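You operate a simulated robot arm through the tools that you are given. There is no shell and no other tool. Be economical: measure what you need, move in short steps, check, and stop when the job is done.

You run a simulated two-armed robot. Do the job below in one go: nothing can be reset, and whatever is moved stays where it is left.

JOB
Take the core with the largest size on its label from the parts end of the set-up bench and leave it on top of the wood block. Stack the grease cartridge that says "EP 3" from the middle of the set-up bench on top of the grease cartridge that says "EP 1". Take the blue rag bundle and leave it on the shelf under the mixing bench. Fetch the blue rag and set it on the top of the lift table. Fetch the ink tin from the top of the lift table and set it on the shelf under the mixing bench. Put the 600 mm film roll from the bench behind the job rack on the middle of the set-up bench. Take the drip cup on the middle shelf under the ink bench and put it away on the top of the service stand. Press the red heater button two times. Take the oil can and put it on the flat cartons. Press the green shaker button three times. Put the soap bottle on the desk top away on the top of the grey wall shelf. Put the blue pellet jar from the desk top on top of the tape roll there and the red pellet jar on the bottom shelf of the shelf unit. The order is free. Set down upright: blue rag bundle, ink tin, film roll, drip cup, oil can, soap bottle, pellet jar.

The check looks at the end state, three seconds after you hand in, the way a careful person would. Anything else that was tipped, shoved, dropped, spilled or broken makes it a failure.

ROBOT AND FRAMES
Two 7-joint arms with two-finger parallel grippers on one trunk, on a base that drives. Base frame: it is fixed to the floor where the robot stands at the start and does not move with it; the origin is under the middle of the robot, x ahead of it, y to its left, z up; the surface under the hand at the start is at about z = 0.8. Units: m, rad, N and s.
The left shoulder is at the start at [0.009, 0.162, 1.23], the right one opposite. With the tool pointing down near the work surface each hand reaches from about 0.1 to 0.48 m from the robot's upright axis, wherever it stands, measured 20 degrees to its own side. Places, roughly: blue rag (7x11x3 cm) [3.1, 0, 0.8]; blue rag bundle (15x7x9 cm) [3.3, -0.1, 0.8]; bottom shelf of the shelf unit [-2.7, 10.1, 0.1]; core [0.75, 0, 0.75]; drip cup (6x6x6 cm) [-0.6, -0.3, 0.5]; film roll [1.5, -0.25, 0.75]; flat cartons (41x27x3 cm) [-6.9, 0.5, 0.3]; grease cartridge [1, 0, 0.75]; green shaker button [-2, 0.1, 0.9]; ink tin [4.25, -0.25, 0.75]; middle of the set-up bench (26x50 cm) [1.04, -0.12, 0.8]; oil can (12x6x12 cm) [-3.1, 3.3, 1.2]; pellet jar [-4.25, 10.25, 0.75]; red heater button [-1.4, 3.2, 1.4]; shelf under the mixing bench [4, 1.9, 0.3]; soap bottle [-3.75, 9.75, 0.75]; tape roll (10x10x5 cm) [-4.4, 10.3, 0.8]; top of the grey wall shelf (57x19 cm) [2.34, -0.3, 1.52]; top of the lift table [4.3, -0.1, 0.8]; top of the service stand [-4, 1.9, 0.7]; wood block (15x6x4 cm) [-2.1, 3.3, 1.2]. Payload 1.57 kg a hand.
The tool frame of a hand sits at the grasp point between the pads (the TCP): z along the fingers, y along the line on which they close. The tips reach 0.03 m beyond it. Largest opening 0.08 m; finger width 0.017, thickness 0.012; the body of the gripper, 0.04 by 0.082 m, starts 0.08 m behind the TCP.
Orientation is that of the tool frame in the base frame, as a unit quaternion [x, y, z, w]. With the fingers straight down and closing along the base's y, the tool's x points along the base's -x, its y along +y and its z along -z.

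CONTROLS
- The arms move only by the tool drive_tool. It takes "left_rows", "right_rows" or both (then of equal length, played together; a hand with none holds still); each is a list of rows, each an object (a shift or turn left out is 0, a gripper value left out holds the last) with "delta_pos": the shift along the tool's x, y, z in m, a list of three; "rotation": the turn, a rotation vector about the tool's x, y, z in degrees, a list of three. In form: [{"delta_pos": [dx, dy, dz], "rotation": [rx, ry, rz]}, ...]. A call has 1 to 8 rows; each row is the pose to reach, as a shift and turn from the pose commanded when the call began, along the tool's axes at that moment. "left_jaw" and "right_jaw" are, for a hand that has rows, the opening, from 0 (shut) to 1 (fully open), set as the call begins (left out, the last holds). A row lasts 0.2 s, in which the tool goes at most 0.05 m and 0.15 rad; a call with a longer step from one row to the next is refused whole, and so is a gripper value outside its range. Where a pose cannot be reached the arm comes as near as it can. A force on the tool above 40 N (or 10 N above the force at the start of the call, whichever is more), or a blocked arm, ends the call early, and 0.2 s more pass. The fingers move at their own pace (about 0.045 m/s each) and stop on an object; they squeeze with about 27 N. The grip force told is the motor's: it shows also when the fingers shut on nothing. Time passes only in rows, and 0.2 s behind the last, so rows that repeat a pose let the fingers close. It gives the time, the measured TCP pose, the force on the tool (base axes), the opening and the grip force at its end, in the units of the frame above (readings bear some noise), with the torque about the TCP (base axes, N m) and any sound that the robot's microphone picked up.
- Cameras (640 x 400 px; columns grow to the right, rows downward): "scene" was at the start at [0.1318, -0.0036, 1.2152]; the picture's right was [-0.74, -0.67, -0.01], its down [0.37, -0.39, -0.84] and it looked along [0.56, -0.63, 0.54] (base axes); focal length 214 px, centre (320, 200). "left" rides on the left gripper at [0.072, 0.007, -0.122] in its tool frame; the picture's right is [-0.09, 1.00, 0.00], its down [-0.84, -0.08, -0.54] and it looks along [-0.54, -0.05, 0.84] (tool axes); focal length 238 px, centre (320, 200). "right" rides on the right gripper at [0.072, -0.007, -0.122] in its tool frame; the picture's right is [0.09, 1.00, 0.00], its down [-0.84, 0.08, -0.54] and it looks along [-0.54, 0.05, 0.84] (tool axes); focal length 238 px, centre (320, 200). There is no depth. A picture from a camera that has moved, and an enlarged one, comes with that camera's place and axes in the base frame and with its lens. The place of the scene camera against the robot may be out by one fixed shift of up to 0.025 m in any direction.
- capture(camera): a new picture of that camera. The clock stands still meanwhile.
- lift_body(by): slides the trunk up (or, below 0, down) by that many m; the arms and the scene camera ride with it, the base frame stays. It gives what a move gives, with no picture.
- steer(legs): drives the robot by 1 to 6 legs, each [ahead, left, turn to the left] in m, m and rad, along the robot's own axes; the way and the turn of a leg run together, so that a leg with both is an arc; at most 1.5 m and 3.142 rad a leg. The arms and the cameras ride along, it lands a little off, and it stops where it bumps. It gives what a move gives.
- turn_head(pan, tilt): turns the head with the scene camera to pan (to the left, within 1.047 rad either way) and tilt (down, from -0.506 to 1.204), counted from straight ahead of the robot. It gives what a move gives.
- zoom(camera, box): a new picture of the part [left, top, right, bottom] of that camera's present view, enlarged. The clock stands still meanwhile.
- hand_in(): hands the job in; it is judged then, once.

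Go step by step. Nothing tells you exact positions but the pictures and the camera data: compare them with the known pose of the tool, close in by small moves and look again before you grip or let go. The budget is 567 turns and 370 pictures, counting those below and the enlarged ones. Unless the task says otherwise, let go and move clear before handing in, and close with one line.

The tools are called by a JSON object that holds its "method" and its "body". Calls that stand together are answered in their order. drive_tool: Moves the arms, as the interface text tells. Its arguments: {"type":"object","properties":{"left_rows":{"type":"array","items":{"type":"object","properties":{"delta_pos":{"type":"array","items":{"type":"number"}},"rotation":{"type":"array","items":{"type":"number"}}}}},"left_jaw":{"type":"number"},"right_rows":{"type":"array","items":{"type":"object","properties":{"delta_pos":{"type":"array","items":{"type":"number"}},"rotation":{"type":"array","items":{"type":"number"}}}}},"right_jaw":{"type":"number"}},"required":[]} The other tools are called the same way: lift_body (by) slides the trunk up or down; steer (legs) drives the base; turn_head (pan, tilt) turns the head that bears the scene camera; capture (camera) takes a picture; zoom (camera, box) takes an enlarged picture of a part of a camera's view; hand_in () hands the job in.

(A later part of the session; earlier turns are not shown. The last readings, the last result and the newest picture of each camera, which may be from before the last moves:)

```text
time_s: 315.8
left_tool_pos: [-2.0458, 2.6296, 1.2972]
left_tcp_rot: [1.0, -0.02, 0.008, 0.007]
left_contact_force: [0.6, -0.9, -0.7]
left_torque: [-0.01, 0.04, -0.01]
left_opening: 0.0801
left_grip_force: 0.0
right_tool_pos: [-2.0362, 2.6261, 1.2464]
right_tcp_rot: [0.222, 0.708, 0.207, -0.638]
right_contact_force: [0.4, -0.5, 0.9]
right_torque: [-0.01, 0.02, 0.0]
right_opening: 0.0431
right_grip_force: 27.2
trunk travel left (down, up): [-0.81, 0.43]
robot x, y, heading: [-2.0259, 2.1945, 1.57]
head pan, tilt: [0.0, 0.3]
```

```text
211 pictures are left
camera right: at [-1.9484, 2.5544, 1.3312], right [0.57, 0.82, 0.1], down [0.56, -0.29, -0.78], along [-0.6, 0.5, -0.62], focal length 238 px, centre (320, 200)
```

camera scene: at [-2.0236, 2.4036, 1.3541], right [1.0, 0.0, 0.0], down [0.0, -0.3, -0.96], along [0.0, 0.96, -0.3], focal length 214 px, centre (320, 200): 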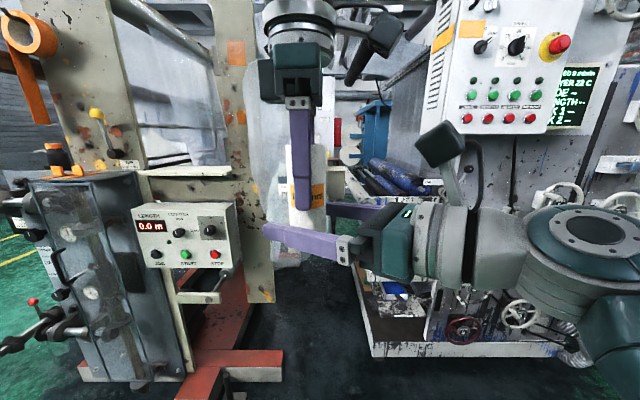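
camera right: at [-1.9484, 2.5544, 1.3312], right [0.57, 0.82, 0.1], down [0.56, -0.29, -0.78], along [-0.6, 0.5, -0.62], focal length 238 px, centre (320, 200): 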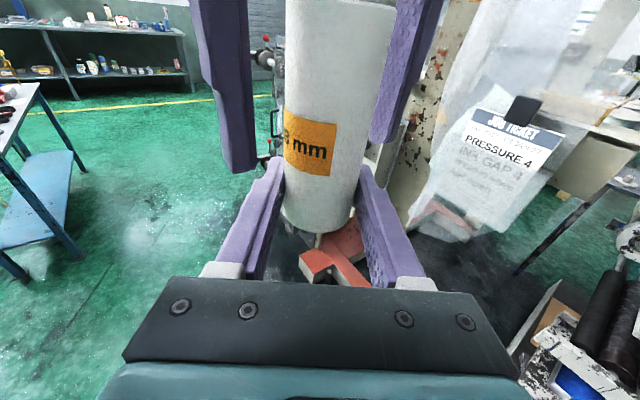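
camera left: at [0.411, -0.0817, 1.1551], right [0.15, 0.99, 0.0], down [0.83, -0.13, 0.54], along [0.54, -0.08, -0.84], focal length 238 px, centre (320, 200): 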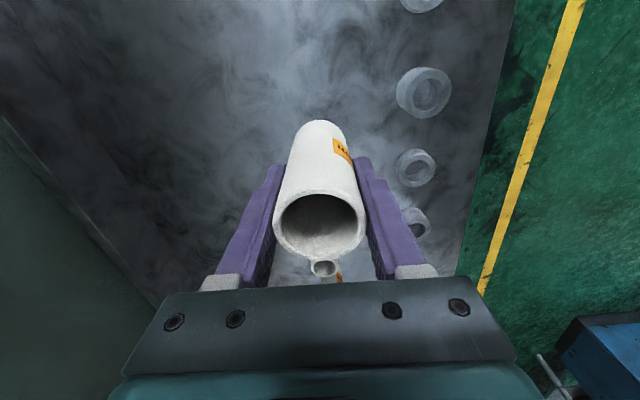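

Handover done. I lower the right hand out from between the left fingers and tuck the left hand away.

{"method": "drive_tool", "body": {"right_rows": [{"delta_pos": [-0.035, 0, 0.004]}, {"delta_pos": [-0.075, 0, 0.008]}, {"delta_pos": [-0.115, 0, 0.012]}]}}

{"method": "drive_tool", "body": {"left_rows": [{"delta_pos": [-0.04, 0.02, 0]}, {"delta_pos": [-0.08, 0.04, 0.01]}, {"delta_pos": [-0.12, 0.08, 0.02]}, {"delta_pos": [-0.16, 0.12, 0.03]}, {"delta_pos": [-0.18, 0.16, 0.05]}]}}

{"method": "capture", "body": {"camera": "scene"}}

```text
time_s: 316.6
left_tool_pos: [-2.0446, 2.6313, 1.2966]
left_tcp_rot: [1.0, -0.021, 0.008, 0.007]
left_contact_force: [0.6, -0.2, 0.2]
left_torque: [-0.01, 0.03, 0.01]
left_opening: 0.08
left_grip_force: 0.1
right_tool_pos: [-2.0373, 2.629, 1.1297]
right_tcp_rot: [0.222, 0.707, 0.207, -0.639]
right_contact_force: [0.5, -0.4, 1.0]
right_torque: [-0.02, 0.0, 0.01]
right_opening: 0.0429
right_grip_force: 27.0
trunk travel left (down, up): [-0.81, 0.43]
robot x, y, heading: [-2.0262, 2.1956, 1.573]
head pan, tilt: [0.0, 0.3]
```

```text
refused: row 3 steps farther than a row can; nothing moved
```

```text
210 pictures are left
camera scene: at [-2.0237, 2.4036, 1.3541], right [1.0, 0.0, 0.0], down [0.0, -0.3, -0.96], along [0.0, 0.96, -0.3], focal length 214 px, centre (320, 200)
```

scene: 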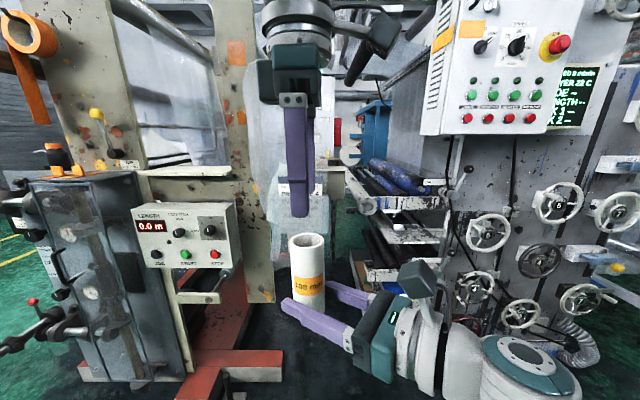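

{"method": "drive_tool", "body": {"left_rows": [{"delta_pos": [-0.03, 0.025, 0.008]}, {"delta_pos": [-0.06, 0.05, 0.016]}, {"delta_pos": [-0.09, 0.08, 0.024]}, {"delta_pos": [-0.12, 0.105, 0.032]}, {"delta_pos": [-0.15, 0.13, 0.04]}, {"delta_pos": [-0.18, 0.155, 0.05]}], "right_rows": [{"rotation": [-3, 0, 0]}, {"rotation": [-9, 0, 0]}, {"rotation": [-15, 0, 0]}, {"delta_pos": [0.0, 0.0, 0.0], "rotation": [-22, 0, 0]}, {"delta_pos": [0, 0, 0], "rotation": [-29, 0, 0]}, {"delta_pos": [0, 0, 0], "rotation": [-36, 0, 0]}]}}

{"method": "steer", "body": {"legs": [[-0.1, 0, 0]]}}

{"method": "capture", "body": {"camera": "scene"}}

```text
time_s: 318.0
left_tool_pos: [-2.2316, 2.4877, 1.2511]
left_tcp_rot: [1.0, -0.017, 0.008, -0.001]
left_contact_force: [0.2, 0.6, 0.8]
left_torque: [0.0, 0.03, -0.03]
left_opening: 0.0803
left_grip_force: 0.1
right_tool_pos: [-1.9887, 2.635, 1.1108]
right_tcp_rot: [0.375, 0.642, 0.447, -0.497]
right_contact_force: [0.0, -0.5, 0.3]
right_torque: [-0.01, -0.01, 0.04]
right_opening: 0.0428
right_grip_force: 26.9
trunk travel left (down, up): [-0.81, 0.43]
robot x, y, heading: [-2.029, 2.1935, 1.575]
head pan, tilt: [0.0, 0.3]
stopped in row 6 (right hand): the arm was blocked; the commanded pose is now the measured one
```

```text
time_s: 319.2
left_tool_pos: [-2.2314, 2.3865, 1.2509]
left_tcp_rot: [1.0, -0.018, 0.009, 0.0]
left_contact_force: [0.0, -0.1, -0.3]
left_torque: [-0.01, 0.0, 0.04]
left_opening: 0.0802
left_grip_force: 0.1
right_tool_pos: [-1.9887, 2.5318, 1.1106]
right_tcp_rot: [0.374, 0.643, 0.447, -0.497]
right_contact_force: [-0.3, -0.1, -0.3]
right_torque: [-0.02, 0.0, 0.0]
right_opening: 0.043
right_grip_force: 27.5
trunk travel left (down, up): [-0.81, 0.43]
robot x, y, heading: [-2.026, 2.0937, 1.572]
head pan, tilt: [0.0, 0.3]
```

```text
209 pictures are left
camera scene: at [-2.0232, 2.3026, 1.3541], right [1.0, 0.0, 0.0], down [0.0, -0.3, -0.96], along [0.0, 0.96, -0.3], focal length 214 px, centre (320, 200)
```

scene: 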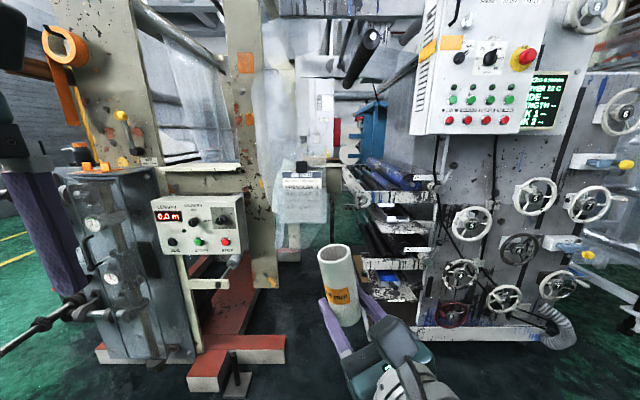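

I back toward the right, and turn the robot 40° left so the right hand can come at the block diagonally, past the curtain's edge.

{"method": "steer", "body": {"legs": [[0.1, -0.574, 0], [0.0, 0, 0.697], [0, 0, 0]]}}

```text
time_s: 324.7
left_tool_pos: [-1.7886, 2.2894, 1.2516]
left_tcp_rot: [0.947, 0.321, 0.008, -0.003]
left_contact_force: [0.0, 0.1, 0.3]
left_torque: [-0.03, 0.01, 0.04]
left_opening: 0.0802
left_grip_force: 0.0
right_tool_pos: [-1.6917, 2.5548, 1.1107]
right_tcp_rot: [0.136, 0.731, 0.255, -0.618]
right_contact_force: [0.4, 0.5, 0.6]
right_torque: [-0.01, 0.04, -0.02]
right_opening: 0.0429
right_grip_force: 26.9
trunk travel left (down, up): [-0.81, 0.43]
robot x, y, heading: [-1.4419, 2.1943, 2.255]
head pan, tilt: [0.0, 0.3]
```

{"method": "drive_tool", "body": {"right_rows": [{"delta_pos": [0.026, 0.032, 0.019], "rotation": [-2.5, -0.8, 2]}, {"delta_pos": [0.052, 0.064, 0.038], "rotation": [-5, -1.6, 4.1]}, {"delta_pos": [0.078, 0.096, 0.056], "rotation": [-7.4, -2.4, 6.1]}, {"delta_pos": [0.104, 0.128, 0.075], "rotation": [-9.8, -3.3, 8.2]}, {"delta_pos": [0.13, 0.16, 0.094], "rotation": [-12.3, -4, 10.2]}, {"delta_pos": [0.156, 0.192, 0.113], "rotation": [-14.8, -4.9, 12.3]}, {"delta_pos": [0.182, 0.2235, 0.1315], "rotation": [-17.2, -5.7, 14.3]}]}}

{"method": "capture", "body": {"camera": "right"}}

{"method": "capture", "body": {"camera": "scene"}}

```text
time_s: 326.3
left_tool_pos: [-1.7874, 2.2882, 1.2516]
left_tcp_rot: [0.947, 0.32, 0.008, -0.004]
left_contact_force: [-0.3, 0.2, 1.0]
left_torque: [-0.01, 0.01, -0.04]
left_opening: 0.0802
left_grip_force: 0.1
right_tool_pos: [-1.7072, 2.7656, 1.2748]
right_tcp_rot: [0.309, 0.697, 0.275, -0.586]
right_contact_force: [-0.7, -0.4, -1.0]
right_torque: [-0.02, -0.03, -0.03]
right_opening: 0.043
right_grip_force: 26.3
right hand out of reach, approached as far as the arm can: row 6, 7
trunk travel left (down, up): [-0.81, 0.43]
robot x, y, heading: [-1.442, 2.1906, 2.254]
head pan, tilt: [0.0, 0.3]
```

```text
208 pictures are left
camera right: at [-1.6427, 2.6769, 1.3656], right [0.74, 0.66, 0.11], down [0.51, -0.44, -0.74], along [-0.44, 0.6, -0.67], focal length 238 px, centre (320, 200)
```

right: 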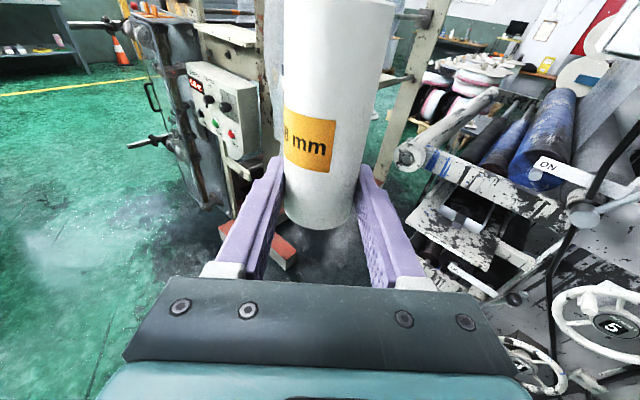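

```text
207 pictures are left
camera scene: at [-1.5624, 2.3564, 1.3541], right [0.77, 0.63, 0.0], down [0.19, -0.23, -0.96], along [-0.6, 0.74, -0.3], focal length 214 px, centre (320, 200)
```

scene: 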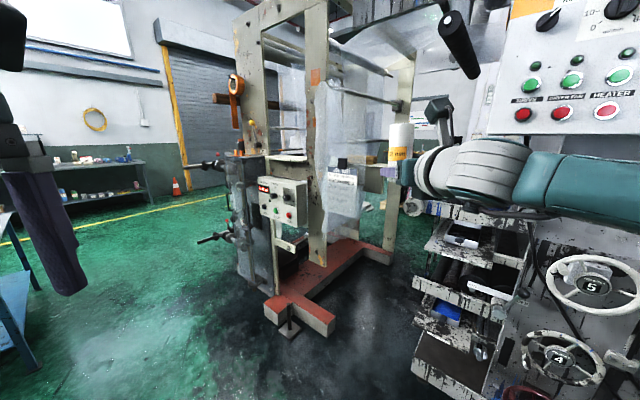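

{"method": "drive_tool", "body": {"right_rows": [{"rotation": [0, 2, 0]}, {"rotation": [0, 3.4, 0]}]}}

{"method": "lift_body", "body": {"by": 0.06}}

{"method": "steer", "body": {"legs": [[0, -0.087, 0], [0.35, 0, 0]]}}

{"method": "capture", "body": {"camera": "right"}}

{"method": "capture", "body": {"camera": "scene"}}

```text
time_s: 326.9
left_tool_pos: [-1.7874, 2.2894, 1.2515]
left_tcp_rot: [0.948, 0.319, 0.008, -0.004]
left_contact_force: [0.1, -0.7, 0.2]
left_torque: [0.01, -0.01, 0.0]
left_opening: 0.0798
left_grip_force: 0.2
right_tool_pos: [-1.7053, 2.765, 1.2768]
right_tcp_rot: [0.32, 0.674, 0.285, -0.601]
right_contact_force: [0.2, 0.4, -0.7]
right_torque: [0.0, 0.0, -0.01]
right_opening: 0.0429
right_grip_force: 27.1
trunk travel left (down, up): [-0.81, 0.43]
robot x, y, heading: [-1.4453, 2.1906, 2.256]
head pan, tilt: [0.0, 0.3]
```

```text
time_s: 327.9
left_tool_pos: [-1.7879, 2.2878, 1.3114]
left_tcp_rot: [0.947, 0.32, 0.009, -0.004]
left_contact_force: [-1.0, 0.3, -0.1]
left_torque: [-0.02, 0.0, 0.0]
left_opening: 0.0803
left_grip_force: 0.0
right_tool_pos: [-1.7066, 2.765, 1.3364]
right_tcp_rot: [0.321, 0.675, 0.285, -0.6]
right_contact_force: [1.0, 0.5, -0.9]
right_torque: [-0.03, -0.02, 0.02]
right_opening: 0.0431
right_grip_force: 27.0
trunk travel left (down, up): [-0.87, 0.37]
robot x, y, heading: [-1.4443, 2.1908, 2.257]
head pan, tilt: [0.0, 0.3]
```

```text
time_s: 330.8
left_tool_pos: [-1.9396, 2.607, 1.3114]
left_tcp_rot: [0.947, 0.322, 0.008, -0.003]
left_contact_force: [-0.1, -0.3, 0.5]
left_torque: [0.0, 0.02, 0.0]
left_opening: 0.0799
left_grip_force: 0.1
right_tool_pos: [-1.8583, 3.0822, 1.3358]
right_tcp_rot: [0.321, 0.675, 0.285, -0.6]
right_contact_force: [0.4, -0.2, -1.7]
right_torque: [0.03, 0.0, 0.0]
right_opening: 0.043
right_grip_force: 26.9
trunk travel left (down, up): [-0.87, 0.37]
robot x, y, heading: [-1.5925, 2.5086, 2.26]
head pan, tilt: [0.0, 0.3]
```

```text
206 pictures are left
camera right: at [-1.7928, 2.9912, 1.4214], right [0.76, 0.64, 0.09], down [0.46, -0.44, -0.77], along [-0.45, 0.63, -0.63], focal length 238 px, centre (320, 200)
```

right: 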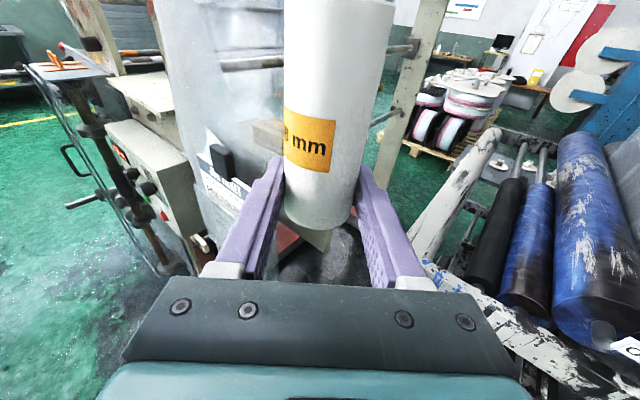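

```text
205 pictures are left
camera scene: at [-1.7132, 2.6748, 1.4141], right [0.77, 0.64, 0.0], down [0.19, -0.23, -0.96], along [-0.61, 0.74, -0.3], focal length 214 px, centre (320, 200)
```

scene: 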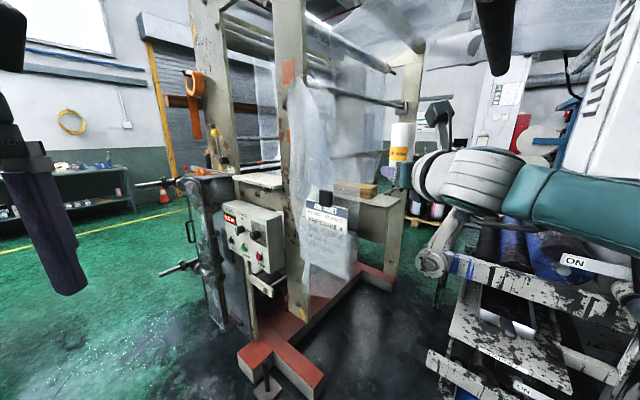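

{"method": "zoom", "body": {"camera": "scene", "box": [280, 80, 480, 230]}}

```text
2.67 times, centred on (380, 155) of scene
camera zoom: at [-1.7132, 2.6748, 1.4141], right [0.77, 0.64, 0.0], down [0.19, -0.23, -0.96], along [-0.61, 0.74, -0.3], focal length 572 px, centre (160, 320)
```

zoom: 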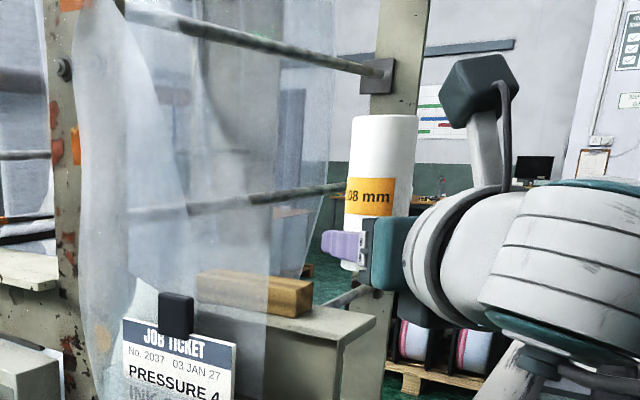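

The elbow would come too near the panel, so I back off a little, lower the trunk and stretch the right arm further out before going in.

{"method": "steer", "body": {"legs": [[-0.2, 0, 0]]}}

{"method": "lift_body", "body": {"by": -0.1}}

{"method": "drive_tool", "body": {"right_rows": [{"delta_pos": [0.04, 0, 0.015]}, {"delta_pos": [0.08, 0, 0.035]}, {"delta_pos": [0.1, 0, 0.06]}, {"delta_pos": [0.1, 0, 0.08]}]}}

{"method": "capture", "body": {"camera": "scene"}}

```text
time_s: 332.4
left_tool_pos: [-1.8119, 2.4519, 1.3109]
left_tcp_rot: [0.948, 0.32, 0.008, -0.004]
left_contact_force: [-0.2, 0.7, -0.1]
left_torque: [-0.01, 0.0, 0.0]
left_opening: 0.0802
left_grip_force: 0.1
right_tool_pos: [-1.7298, 2.9286, 1.335]
right_tcp_rot: [0.321, 0.674, 0.286, -0.601]
right_contact_force: [-0.7, 0.5, -0.3]
right_torque: [-0.03, -0.02, 0.0]
right_opening: 0.0427
right_grip_force: 27.1
trunk travel left (down, up): [-0.87, 0.37]
robot x, y, heading: [-1.4666, 2.3579, 2.259]
head pan, tilt: [0.0, 0.3]
```

```text
time_s: 333.7
left_tool_pos: [-1.8118, 2.4523, 1.2116]
left_tcp_rot: [0.947, 0.32, 0.009, -0.004]
left_contact_force: [0.3, -0.8, 0.2]
left_torque: [-0.01, -0.02, -0.01]
left_opening: 0.0799
left_grip_force: 0.0
right_tool_pos: [-1.7306, 2.9289, 1.2358]
right_tcp_rot: [0.321, 0.674, 0.286, -0.6]
right_contact_force: [0.1, 0.0, -1.2]
right_torque: [-0.01, -0.04, 0.0]
right_opening: 0.0429
right_grip_force: 26.7
trunk travel left (down, up): [-0.77, 0.47]
robot x, y, heading: [-1.4694, 2.3563, 2.256]
head pan, tilt: [0.0, 0.3]
```

```text
time_s: 334.7
left_tool_pos: [-1.8117, 2.4518, 1.2125]
left_tcp_rot: [0.947, 0.32, 0.009, -0.003]
left_contact_force: [-0.5, 0.4, 0.6]
left_torque: [-0.03, 0.0, 0.03]
left_opening: 0.08
left_grip_force: 0.1
right_tool_pos: [-1.7784, 2.9871, 1.3306]
right_tcp_rot: [0.319, 0.675, 0.285, -0.602]
right_contact_force: [-0.1, -0.1, -0.7]
right_torque: [-0.02, -0.03, -0.01]
right_opening: 0.0428
right_grip_force: 26.8
right hand out of reach, approached as far as the arm can: row 2, 4
trunk travel left (down, up): [-0.77, 0.47]
robot x, y, heading: [-1.4685, 2.3559, 2.252]
head pan, tilt: [0.0, 0.3]
```

```text
203 pictures are left
camera scene: at [-1.5862, 2.5205, 1.3142], right [0.77, 0.63, 0.0], down [0.19, -0.23, -0.96], along [-0.6, 0.74, -0.3], focal length 214 px, centre (320, 200)
```

scene: 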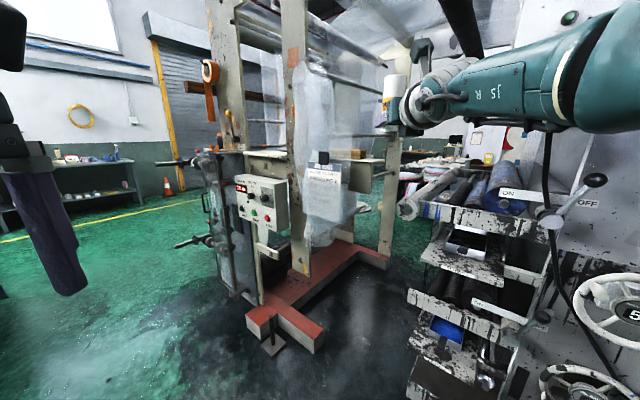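

{"method": "steer", "body": {"legs": [[0, 0, 0.1], [0, -0.119, 0], [0.22, 0, 0]]}}

{"method": "capture", "body": {"camera": "scene"}}

{"method": "capture", "body": {"camera": "right"}}

```text
time_s: 337.8
left_tool_pos: [-1.8885, 2.6596, 1.2121]
left_tcp_rot: [0.93, 0.366, 0.007, -0.003]
left_contact_force: [-0.8, -0.4, -1.3]
left_torque: [0.03, -0.01, 0.03]
left_opening: 0.0798
left_grip_force: 0.1
right_tool_pos: [-1.9094, 3.1954, 1.3299]
right_tcp_rot: [0.287, 0.689, 0.255, -0.614]
right_contact_force: [0.3, -0.1, -0.4]
right_torque: [0.01, 0.03, 0.01]
right_opening: 0.0429
right_grip_force: 27.5
trunk travel left (down, up): [-0.77, 0.47]
robot x, y, heading: [-1.5374, 2.5918, 2.353]
head pan, tilt: [0.0, 0.3]
```

```text
202 pictures are left
camera scene: at [-1.6698, 2.7482, 1.3141], right [0.71, 0.71, 0.0], down [0.21, -0.21, -0.96], along [-0.67, 0.68, -0.3], focal length 214 px, centre (320, 200)
```

scene: 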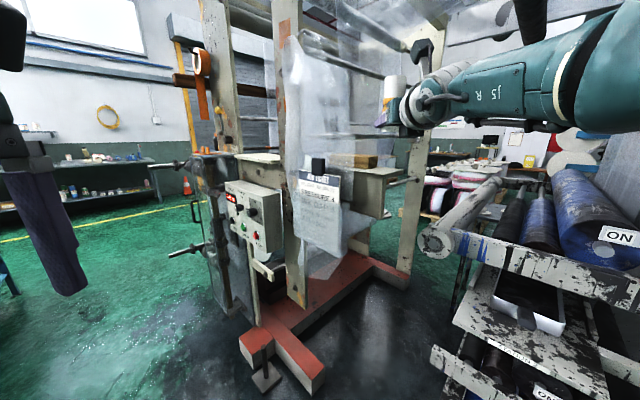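

```text
201 pictures are left
camera right: at [-1.8351, 3.1096, 1.4149], right [0.7, 0.71, 0.09], down [0.5, -0.4, -0.77], along [-0.51, 0.58, -0.63], focal length 238 px, centre (320, 200)
```

right: 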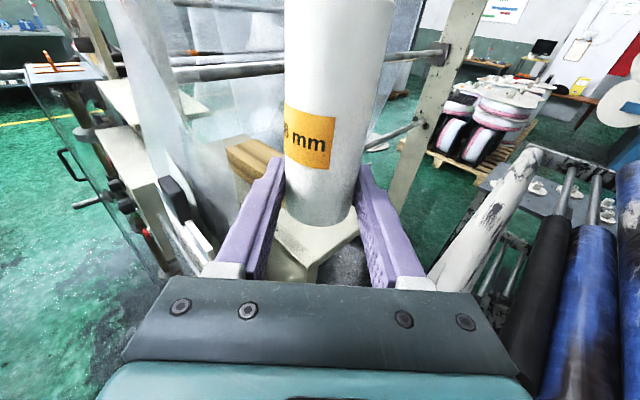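

{"method": "zoom", "body": {"camera": "right", "box": [130, 90, 390, 290]}}

{"method": "zoom", "body": {"camera": "scene", "box": [280, 40, 460, 220]}}

```text
2.00 times, centred on (260, 190) of right
camera zoom: at [-1.8351, 3.1096, 1.4149], right [0.7, 0.71, 0.09], down [0.5, -0.4, -0.77], along [-0.51, 0.58, -0.63], focal length 477 px, centre (440, 220)
```

zoom: 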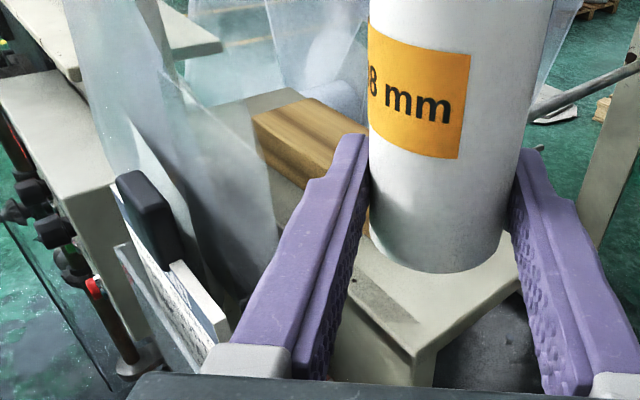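

```text
2.22 times, centred on (370, 130) of scene
camera zoom: at [-1.6698, 2.7482, 1.3141], right [0.71, 0.71, 0.0], down [0.21, -0.21, -0.96], along [-0.67, 0.68, -0.3], focal length 477 px, centre (209, 356)
```

zoom: 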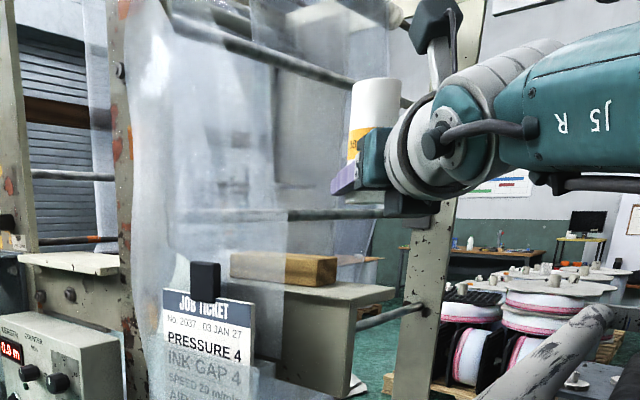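

The block's top is now seen from the hand camera: it spans about x -2.13…-1.985, y 3.236…3.283, top ≈ 1.25. I aim for (-2.012, 3.262) to stay clear of the curtain; go in steps.

{"method": "steer", "body": {"legs": [[0, 0.026, 0], [0.07, 0, 0]]}}

{"method": "zoom", "body": {"camera": "right", "box": [130, 90, 390, 290]}}

{"method": "zoom", "body": {"camera": "scene", "box": [280, 40, 460, 220]}}

```text
time_s: 339.2
left_tool_pos: [-1.9555, 2.6884, 1.2116]
left_tcp_rot: [0.93, 0.367, 0.009, -0.003]
left_contact_force: [0.4, -0.3, 1.1]
left_torque: [0.01, -0.04, -0.03]
left_opening: 0.0801
left_grip_force: 0.0
right_tool_pos: [-1.9757, 3.2241, 1.3286]
right_tcp_rot: [0.287, 0.69, 0.254, -0.613]
right_contact_force: [-0.1, 0.1, -0.9]
right_torque: [0.01, -0.01, -0.01]
right_opening: 0.0431
right_grip_force: 26.7
trunk travel left (down, up): [-0.77, 0.47]
robot x, y, heading: [-1.6045, 2.6264, 2.35]
head pan, tilt: [0.0, 0.3]
```

```text
2.00 times, centred on (260, 190) of right
camera zoom: at [-1.9021, 3.1393, 1.4148], right [0.7, 0.71, 0.09], down [0.5, -0.4, -0.77], along [-0.51, 0.58, -0.63], focal length 477 px, centre (440, 220)
```

zoom: 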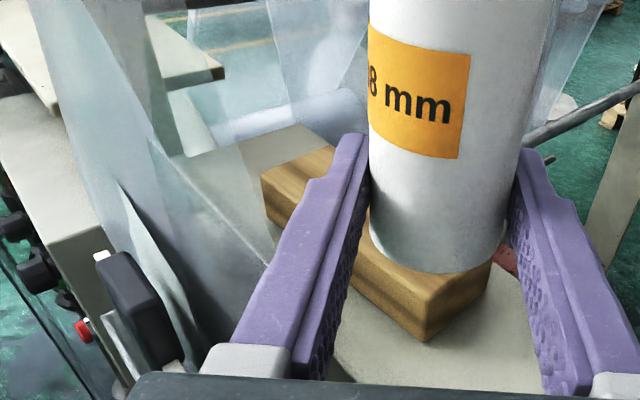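

```text
2.22 times, centred on (370, 130) of scene
camera zoom: at [-1.7367, 2.7779, 1.3141], right [0.71, 0.71, 0.0], down [0.21, -0.21, -0.96], along [-0.67, 0.68, -0.3], focal length 477 px, centre (209, 356)
```

zoom: 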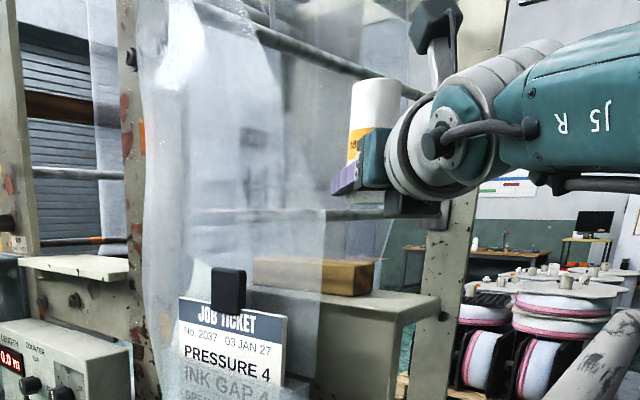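

The core is already nearly over the block (right end at x ≈ -1.994, centre line y ≈ 3.266). A last 6 cm ahead.

{"method": "steer", "body": {"legs": [[0.06, 0, 0]]}}

{"method": "zoom", "body": {"camera": "right", "box": [130, 90, 390, 290]}}

```text
time_s: 340.2
left_tool_pos: [-1.9974, 2.7312, 1.2118]
left_tcp_rot: [0.931, 0.365, 0.009, -0.003]
left_contact_force: [0.6, 0.5, -0.2]
left_torque: [0.05, 0.04, -0.02]
left_opening: 0.08
left_grip_force: 0.0
right_tool_pos: [-2.0179, 3.2655, 1.3295]
right_tcp_rot: [0.287, 0.69, 0.255, -0.613]
right_contact_force: [-0.3, 1.0, -1.9]
right_torque: [0.02, -0.01, -0.02]
right_opening: 0.0429
right_grip_force: 27.5
trunk travel left (down, up): [-0.77, 0.47]
robot x, y, heading: [-1.6484, 2.6697, 2.352]
head pan, tilt: [0.0, 0.3]
```

```text
2.00 times, centred on (260, 190) of right
camera zoom: at [-1.9435, 3.1818, 1.4146], right [0.7, 0.71, 0.09], down [0.5, -0.4, -0.77], along [-0.51, 0.58, -0.63], focal length 477 px, centre (440, 220)
```

zoom: 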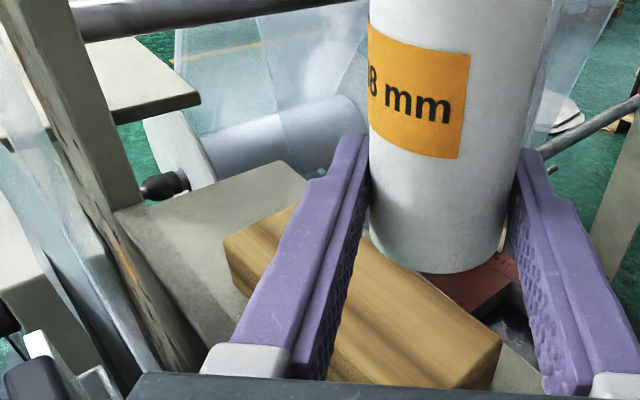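

{"method": "drive_tool", "body": {"right_rows": [{"delta_pos": [0.001, -0.013, 0.012]}, {"delta_pos": [-0.014, -0.013, 0.014]}, {"delta_pos": [-0.03, -0.013, 0.016]}]}}

{"method": "zoom", "body": {"camera": "right", "box": [130, 90, 390, 290]}}

```text
time_s: 341.0
left_tool_pos: [-1.9966, 2.7305, 1.2109]
left_tcp_rot: [0.931, 0.365, 0.008, -0.003]
left_contact_force: [0.0, 0.3, -0.6]
left_torque: [-0.04, 0.01, -0.02]
left_opening: 0.0802
left_grip_force: 0.1
right_tool_pos: [-2.0235, 3.256, 1.2997]
right_tcp_rot: [0.288, 0.689, 0.256, -0.614]
right_contact_force: [0.3, 0.8, -0.3]
right_torque: [0.0, -0.01, 0.01]
right_opening: 0.0431
right_grip_force: 26.8
right hand out of reach, approached as far as the arm can: row 1, 2, 3
trunk travel left (down, up): [-0.77, 0.47]
robot x, y, heading: [-1.6419, 2.6686, 2.358]
head pan, tilt: [0.0, 0.3]
```

```text
2.00 times, centred on (260, 190) of right
camera zoom: at [-1.9482, 3.1714, 1.3853], right [0.7, 0.71, 0.09], down [0.5, -0.4, -0.77], along [-0.51, 0.58, -0.63], focal length 477 px, centre (440, 220)
```

zoom: 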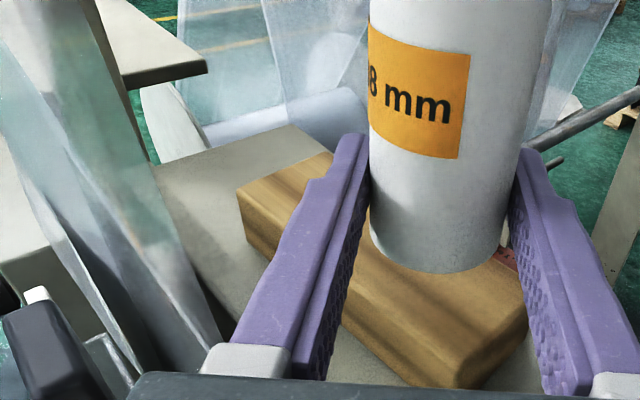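

{"method": "steer", "body": {"legs": [[0.018, 0, 0]]}}

{"method": "lift_body", "body": {"by": -0.018}}

{"method": "zoom", "body": {"camera": "right", "box": [130, 90, 390, 290]}}

```text
time_s: 341.8
left_tool_pos: [-2.0105, 2.7443, 1.2119]
left_tcp_rot: [0.931, 0.366, 0.008, -0.003]
left_contact_force: [-0.7, 0.0, 0.1]
left_torque: [0.03, 0.05, -0.02]
left_opening: 0.0799
left_grip_force: 0.0
right_tool_pos: [-2.0351, 3.2694, 1.2994]
right_tcp_rot: [0.288, 0.69, 0.255, -0.613]
right_contact_force: [-0.3, -0.6, -0.6]
right_torque: [0.0, -0.01, -0.03]
right_opening: 0.0428
right_grip_force: 27.1
trunk travel left (down, up): [-0.77, 0.47]
robot x, y, heading: [-1.6565, 2.6788, 2.355]
head pan, tilt: [0.0, 0.3]
```

```text
time_s: 342.4
left_tool_pos: [-2.0116, 2.7441, 1.1933]
left_tcp_rot: [0.931, 0.365, 0.008, -0.004]
left_contact_force: [0.5, 0.4, 0.4]
left_torque: [-0.04, 0.03, -0.03]
left_opening: 0.0799
left_grip_force: 0.0
right_tool_pos: [-2.0355, 3.2693, 1.2804]
right_tcp_rot: [0.287, 0.69, 0.254, -0.614]
right_contact_force: [-0.5, -0.3, -0.7]
right_torque: [0.04, -0.02, 0.0]
right_opening: 0.0429
right_grip_force: 27.4
trunk travel left (down, up): [-0.752, 0.488]
robot x, y, heading: [-1.6606, 2.6752, 2.352]
head pan, tilt: [0.0, 0.3]
```

```text
2.00 times, centred on (260, 190) of right
camera zoom: at [-1.9609, 3.1844, 1.3673], right [0.7, 0.71, 0.09], down [0.5, -0.4, -0.77], along [-0.51, 0.58, -0.63], focal length 477 px, centre (440, 220)
```

zoom: 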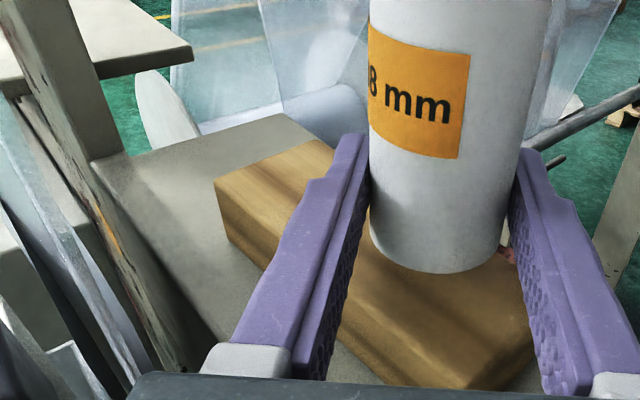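

{"method": "lift_body", "body": {"by": -0.007}}

{"method": "drive_tool", "body": {"right_rows": [{"delta_pos": [-0.0015, -0.002, -0.002]}, {"delta_pos": [-0.003, -0.002, -0.002]}]}}

```text
time_s: 343.0
left_tool_pos: [-2.0106, 2.7434, 1.1859]
left_tcp_rot: [0.93, 0.367, 0.007, -0.004]
left_contact_force: [-0.2, 0.2, -0.8]
left_torque: [0.01, 0.01, -0.03]
left_opening: 0.08
left_grip_force: 0.0
right_tool_pos: [-2.0354, 3.2687, 1.2741]
right_tcp_rot: [0.288, 0.69, 0.255, -0.613]
right_contact_force: [-0.5, 0.8, -0.4]
right_torque: [-0.03, 0.02, -0.01]
right_opening: 0.0426
right_grip_force: 26.9
trunk travel left (down, up): [-0.745, 0.495]
robot x, y, heading: [-1.6577, 2.68, 2.356]
head pan, tilt: [0.0, 0.3]
```

```text
time_s: 343.6
left_tool_pos: [-2.0117, 2.7443, 1.1856]
left_tcp_rot: [0.93, 0.366, 0.008, -0.003]
left_contact_force: [0.4, 0.4, 0.0]
left_torque: [0.04, -0.02, 0.0]
left_opening: 0.0796
left_grip_force: 0.0
right_tool_pos: [-2.0357, 3.2662, 1.2715]
right_tcp_rot: [0.287, 0.69, 0.255, -0.614]
right_contact_force: [0.6, -0.5, -1.7]
right_torque: [-0.01, -0.03, -0.08]
right_opening: 0.0428
right_grip_force: 27.0
trunk travel left (down, up): [-0.745, 0.495]
robot x, y, heading: [-1.659, 2.6828, 2.354]
head pan, tilt: [0.0, 0.3]
```

{"method": "drive_tool", "body": {"right_rows": [{"delta_pos": [-0.0015, 0, 0]}, {"delta_pos": [-0.003, 0, 0]}, {"delta_pos": [-0.0045, 0, 0]}]}}

{"method": "zoom", "body": {"camera": "right", "box": [180, 110, 400, 290]}}

```text
time_s: 344.4
left_tool_pos: [-2.0104, 2.7447, 1.1856]
left_tcp_rot: [0.931, 0.366, 0.008, -0.003]
left_contact_force: [1.2, 0.7, -0.2]
left_torque: [-0.01, 0.03, 0.02]
left_opening: 0.0801
left_grip_force: 0.1
right_tool_pos: [-2.0346, 3.265, 1.2662]
right_tcp_rot: [0.288, 0.689, 0.255, -0.614]
right_contact_force: [0.3, 0.3, -0.6]
right_torque: [0.01, -0.02, -0.02]
right_opening: 0.0425
right_grip_force: 26.8
trunk travel left (down, up): [-0.745, 0.495]
robot x, y, heading: [-1.6618, 2.6805, 2.348]
head pan, tilt: [0.0, 0.3]
```

```text
2.22 times, centred on (290, 200) of right
camera zoom: at [-1.9606, 3.1809, 1.353], right [0.7, 0.71, 0.09], down [0.5, -0.4, -0.77], along [-0.51, 0.58, -0.63], focal length 530 px, centre (387, 200)
```

zoom: 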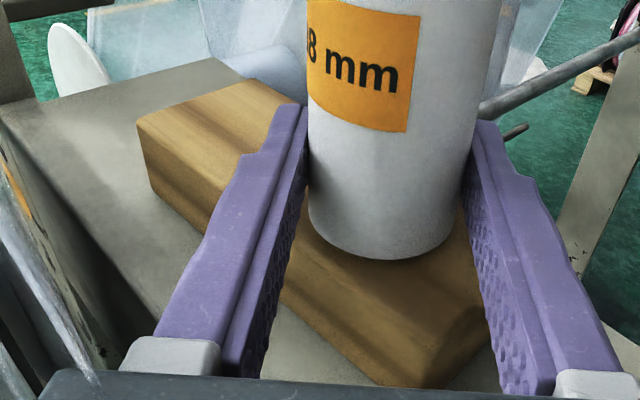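

{"method": "drive_tool", "body": {"right_rows": [{"delta_pos": [-0.002, 0, 0]}, {"delta_pos": [-0.004, 0, 0]}, {"delta_pos": [-0.006, 0, 0]}, {"delta_pos": [-0.008, 0, 0]}]}}

```text
time_s: 345.4
left_tool_pos: [-2.0108, 2.7457, 1.1867]
left_tcp_rot: [0.931, 0.366, 0.008, -0.004]
left_contact_force: [-0.7, -0.9, -0.3]
left_torque: [-0.01, 0.03, 0.0]
left_opening: 0.08
left_grip_force: 0.0
right_tool_pos: [-2.0334, 3.2645, 1.2634]
right_tcp_rot: [0.285, 0.687, 0.255, -0.617]
right_contact_force: [3.8, -3.6, 13.1]
right_torque: [0.24, 0.21, 0.0]
right_opening: 0.0431
right_grip_force: 26.6
trunk travel left (down, up): [-0.745, 0.495]
robot x, y, heading: [-1.6581, 2.6806, 2.357]
head pan, tilt: [0.0, 0.3]
```

Contact. Ease up 3 mm, open, and check.

{"method": "drive_tool", "body": {"right_rows": [{"delta_pos": [0.003, 0, 0]}]}}

{"method": "drive_tool", "body": {"right_rows": [{"delta_pos": [0, 0, 0]}, {"delta_pos": [0, 0, 0]}, {"delta_pos": [0, 0, 0]}], "right_jaw": 0.9}}

{"method": "zoom", "body": {"camera": "right", "box": [180, 110, 400, 290]}}

```text
time_s: 345.8
left_tool_pos: [-2.0114, 2.7449, 1.1871]
left_tcp_rot: [0.93, 0.366, 0.008, -0.003]
left_contact_force: [-0.1, 0.6, 0.1]
left_torque: [-0.02, 0.01, -0.03]
left_opening: 0.0799
left_grip_force: 0.1
right_tool_pos: [-2.0352, 3.2659, 1.265]
right_tcp_rot: [0.286, 0.689, 0.255, -0.615]
right_contact_force: [2.8, -2.7, 13.0]
right_torque: [0.24, 0.23, -0.04]
right_opening: 0.0431
right_grip_force: 27.1
trunk travel left (down, up): [-0.745, 0.495]
robot x, y, heading: [-1.6583, 2.6806, 2.359]
head pan, tilt: [0.0, 0.3]
```

```text
time_s: 346.6
left_tool_pos: [-2.0118, 2.743, 1.1856]
left_tcp_rot: [0.931, 0.366, 0.008, -0.004]
left_contact_force: [0.2, 0.0, -0.6]
left_torque: [-0.02, 0.02, 0.04]
left_opening: 0.0799
left_grip_force: 0.1
right_tool_pos: [-2.033, 3.2659, 1.2625]
right_tcp_rot: [0.288, 0.69, 0.255, -0.613]
right_contact_force: [0.1, -1.2, 0.5]
right_torque: [0.0, 0.02, -0.01]
right_opening: 0.072
right_grip_force: 0.0
trunk travel left (down, up): [-0.745, 0.495]
robot x, y, heading: [-1.6571, 2.6798, 2.354]
head pan, tilt: [0.0, 0.3]
```

```text
2.22 times, centred on (290, 200) of right
camera zoom: at [-1.96, 3.1809, 1.3482], right [0.7, 0.71, 0.09], down [0.5, -0.4, -0.77], along [-0.51, 0.58, -0.64], focal length 530 px, centre (387, 200)
```

zoom: 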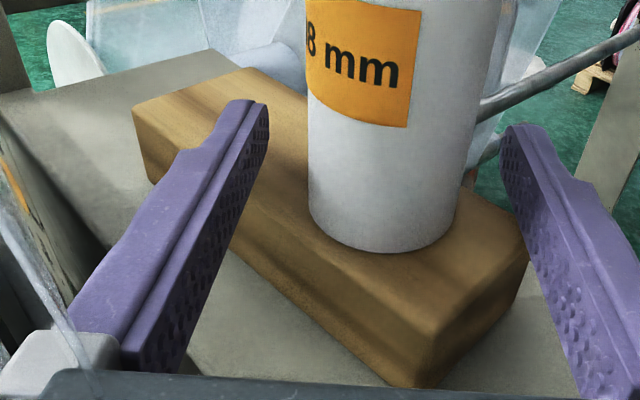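

The core stands on the block. I retreat straight back.

{"method": "drive_tool", "body": {"right_rows": [{"delta_pos": [0, 0.002, -0.03]}, {"delta_pos": [0, 0.004, -0.06]}, {"delta_pos": [0, 0.006, -0.09]}]}}

{"method": "capture", "body": {"camera": "right"}}

```text
time_s: 347.4
left_tool_pos: [-2.0114, 2.744, 1.1875]
left_tcp_rot: [0.931, 0.366, 0.008, -0.003]
left_contact_force: [-0.3, -0.2, 0.6]
left_torque: [0.0, -0.01, 0.0]
left_opening: 0.08
left_grip_force: 0.1
right_tool_pos: [-2.0042, 3.2387, 1.2649]
right_tcp_rot: [0.288, 0.69, 0.255, -0.614]
right_contact_force: [-0.2, -0.3, -0.3]
right_torque: [0.01, 0.01, -0.02]
right_opening: 0.072
right_grip_force: 0.0
right hand out of reach, approached as far as the arm can: row 2, 3
trunk travel left (down, up): [-0.745, 0.495]
robot x, y, heading: [-1.6565, 2.6778, 2.354]
head pan, tilt: [0.0, 0.3]
```

```text
191 pictures are left
camera right: at [-1.9309, 3.1539, 1.3512], right [0.7, 0.71, 0.09], down [0.5, -0.4, -0.77], along [-0.51, 0.58, -0.63], focal length 238 px, centre (320, 200)
```

right: 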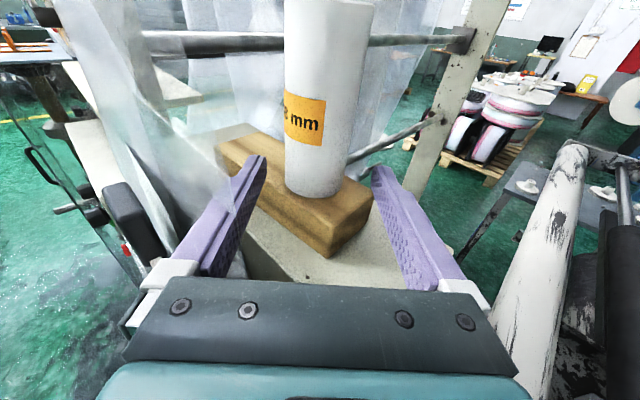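

{"method": "steer", "body": {"legs": [[-0.3, 0, 0]]}}

{"method": "capture", "body": {"camera": "scene"}}

```text
time_s: 349.4
left_tool_pos: [-1.8018, 2.5319, 1.1857]
left_tcp_rot: [0.93, 0.367, 0.009, -0.003]
left_contact_force: [0.5, 0.7, -0.4]
left_torque: [0.0, 0.02, -0.04]
left_opening: 0.0799
left_grip_force: 0.2
right_tool_pos: [-1.7949, 3.0283, 1.265]
right_tcp_rot: [0.288, 0.69, 0.256, -0.613]
right_contact_force: [0.1, -0.5, 0.4]
right_torque: [-0.01, 0.03, 0.0]
right_opening: 0.072
right_grip_force: 0.0
trunk travel left (down, up): [-0.745, 0.495]
robot x, y, heading: [-1.4485, 2.471, 2.351]
head pan, tilt: [0.0, 0.3]
```

```text
190 pictures are left
camera scene: at [-1.5816, 2.6223, 1.2891], right [0.71, 0.71, 0.0], down [0.21, -0.21, -0.96], along [-0.67, 0.68, -0.3], focal length 214 px, centre (320, 200)
```

scene: 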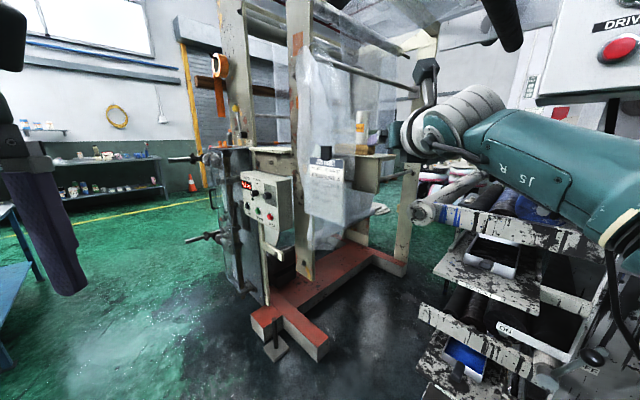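

Core delivered. Next the drip cup: I back off, turn around and return along x ≈ -1.79 to the aisle.

{"method": "steer", "body": {"legs": [[-0.35, 0, 0], [0, 0, 2.36], [0, -0.58, 0], [1.3, 0, 0]]}}

{"method": "turn_head", "body": {"pan": 0.5, "tilt": 0.6}}

{"method": "capture", "body": {"camera": "scene"}}

```text
time_s: 366.3
left_tool_pos: [-1.5584, 0.6214, 1.1858]
left_tcp_rot: [0.015, 1.0, 0.0, -0.009]
left_contact_force: [0.2, -0.8, 0.3]
left_torque: [0.0, -0.03, 0.01]
left_opening: 0.08
left_grip_force: 0.0
right_tool_pos: [-1.9111, 0.273, 1.2658]
right_tcp_rot: [-0.528, 0.528, -0.47, -0.471]
right_contact_force: [0.7, 0.4, 0.5]
right_torque: [0.01, -0.01, 0.01]
right_opening: 0.0721
right_grip_force: 0.1
trunk travel left (down, up): [-0.745, 0.495]
robot x, y, heading: [-1.7661, 0.9149, -1.566]
head pan, tilt: [0.0, 0.3]
```

```text
time_s: 367.3
left_tool_pos: [-1.5596, 0.6203, 1.1857]
left_tcp_rot: [0.015, 1.0, 0.0, -0.009]
left_contact_force: [0.6, 0.3, 0.9]
left_torque: [0.0, -0.02, 0.0]
left_opening: 0.0799
left_grip_force: 0.1
right_tool_pos: [-1.9098, 0.2726, 1.2663]
right_tcp_rot: [0.528, -0.527, 0.471, 0.47]
right_contact_force: [0.2, -0.5, -0.4]
right_torque: [-0.04, 0.02, -0.01]
right_opening: 0.0719
right_grip_force: 0.1
trunk travel left (down, up): [-0.745, 0.495]
robot x, y, heading: [-1.7646, 0.9142, -1.564]
head pan, tilt: [0.499, 0.6]
```

```text
189 pictures are left
camera scene: at [-1.7189, 0.7527, 1.2617], right [-0.88, -0.48, 0.0], down [-0.27, 0.49, -0.83], along [0.4, -0.72, -0.56], focal length 214 px, centre (320, 200)
```

scene: 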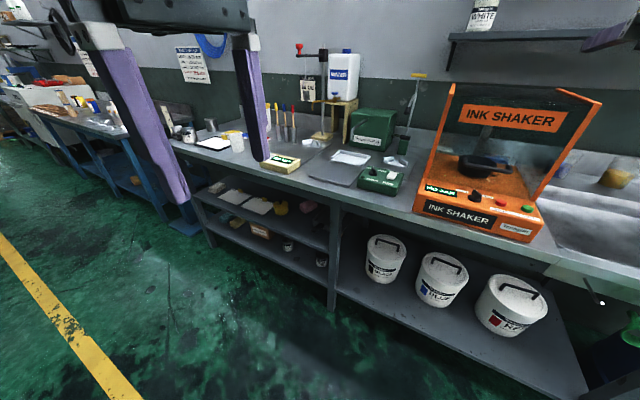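

{"method": "steer", "body": {"legs": [[0, 0.93, 0], [0, 0, 0.366], [-0.06, 0, 0]]}}

{"method": "lift_body", "body": {"by": -0.4}}

{"method": "lift_body", "body": {"by": -0.28}}

{"method": "turn_head", "body": {"pan": 0, "tilt": 0.3}}

{"method": "capture", "body": {"camera": "scene"}}

{"method": "capture", "body": {"camera": "right"}}

```text
time_s: 373.9
left_tool_pos: [-0.5357, 0.7784, 1.1862]
left_tcp_rot: [-0.17, 0.985, -0.002, -0.009]
left_contact_force: [1.1, 0.0, -0.2]
left_torque: [-0.03, -0.01, -0.01]
left_opening: 0.08
left_grip_force: 0.1
right_tool_pos: [-0.7369, 0.3262, 1.2651]
right_tcp_rot: [0.616, -0.421, 0.55, 0.375]
right_contact_force: [-0.4, 0.5, -1.6]
right_torque: [-0.01, -0.01, -0.01]
right_opening: 0.0721
right_grip_force: 0.1
trunk travel left (down, up): [-0.745, 0.495]
robot x, y, heading: [-0.8331, 0.9757, -1.197]
head pan, tilt: [0.499, 0.6]
```

```text
time_s: 377.8
left_tool_pos: [-0.5353, 0.7787, 0.7861]
left_tcp_rot: [-0.17, 0.985, -0.001, -0.009]
left_contact_force: [0.4, -0.1, -0.6]
left_torque: [0.01, -0.01, 0.04]
left_opening: 0.0797
left_grip_force: 0.1
right_tool_pos: [-0.7365, 0.3262, 0.8654]
right_tcp_rot: [0.616, -0.421, 0.55, 0.375]
right_contact_force: [0.4, -0.2, -0.1]
right_torque: [-0.01, -0.03, -0.02]
right_opening: 0.072
right_grip_force: 0.1
trunk travel left (down, up): [-0.345, 0.895]
robot x, y, heading: [-0.8375, 0.9781, -1.199]
head pan, tilt: [0.499, 0.6]
```

```text
time_s: 380.6
left_tool_pos: [-0.5352, 0.7787, 0.5066]
left_tcp_rot: [-0.17, 0.985, -0.001, -0.008]
left_contact_force: [0.4, 0.2, 0.4]
left_torque: [0.02, -0.04, -0.02]
left_opening: 0.08
left_grip_force: 0.0
right_tool_pos: [-0.7379, 0.3252, 0.586]
right_tcp_rot: [0.617, -0.421, 0.549, 0.375]
right_contact_force: [0.7, 1.1, 0.5]
right_torque: [-0.02, -0.01, 0.01]
right_opening: 0.072
right_grip_force: 0.0
trunk travel left (down, up): [-0.065, 1.175]
robot x, y, heading: [-0.8346, 0.9787, -1.194]
head pan, tilt: [0.499, 0.6]
```

```text
time_s: 381.5
left_tool_pos: [-0.535, 0.7795, 0.5058]
left_tcp_rot: [-0.17, 0.985, -0.001, -0.009]
left_contact_force: [0.3, 0.4, -0.5]
left_torque: [0.01, 0.02, 0.0]
left_opening: 0.08
left_grip_force: 0.1
right_tool_pos: [-0.7371, 0.3272, 0.5865]
right_tcp_rot: [0.617, -0.421, 0.549, 0.375]
right_contact_force: [-0.6, 0.3, 0.2]
right_torque: [0.0, -0.01, -0.01]
right_opening: 0.0723
right_grip_force: 0.0
trunk travel left (down, up): [-0.065, 1.175]
robot x, y, heading: [-0.8358, 0.9783, -1.191]
head pan, tilt: [0.0, 0.3]
```

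```text
188 pictures are left
camera scene: at [-0.7603, 0.8131, 0.6091], right [-0.93, -0.37, 0.0], down [-0.11, 0.28, -0.96], along [0.35, -0.89, -0.3], focal length 214 px, centre (320, 200)
```

scene: 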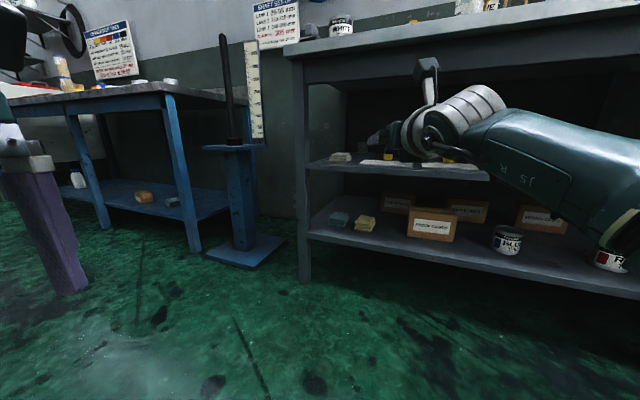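

```text
187 pictures are left
camera right: at [-0.7727, 0.4341, 0.6718], right [-0.92, -0.37, 0.09], down [-0.3, 0.56, -0.77], along [0.24, -0.74, -0.63], focal length 238 px, centre (320, 200)
```

right: 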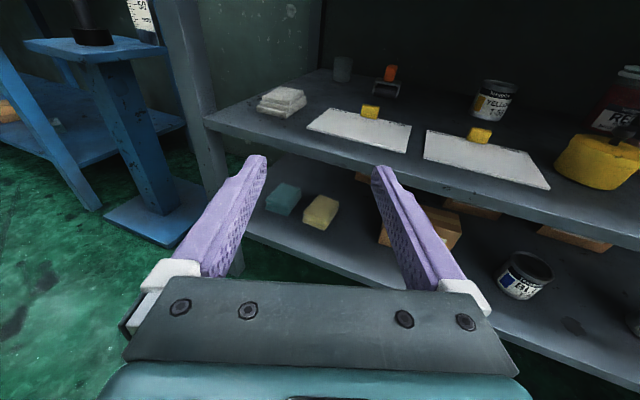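

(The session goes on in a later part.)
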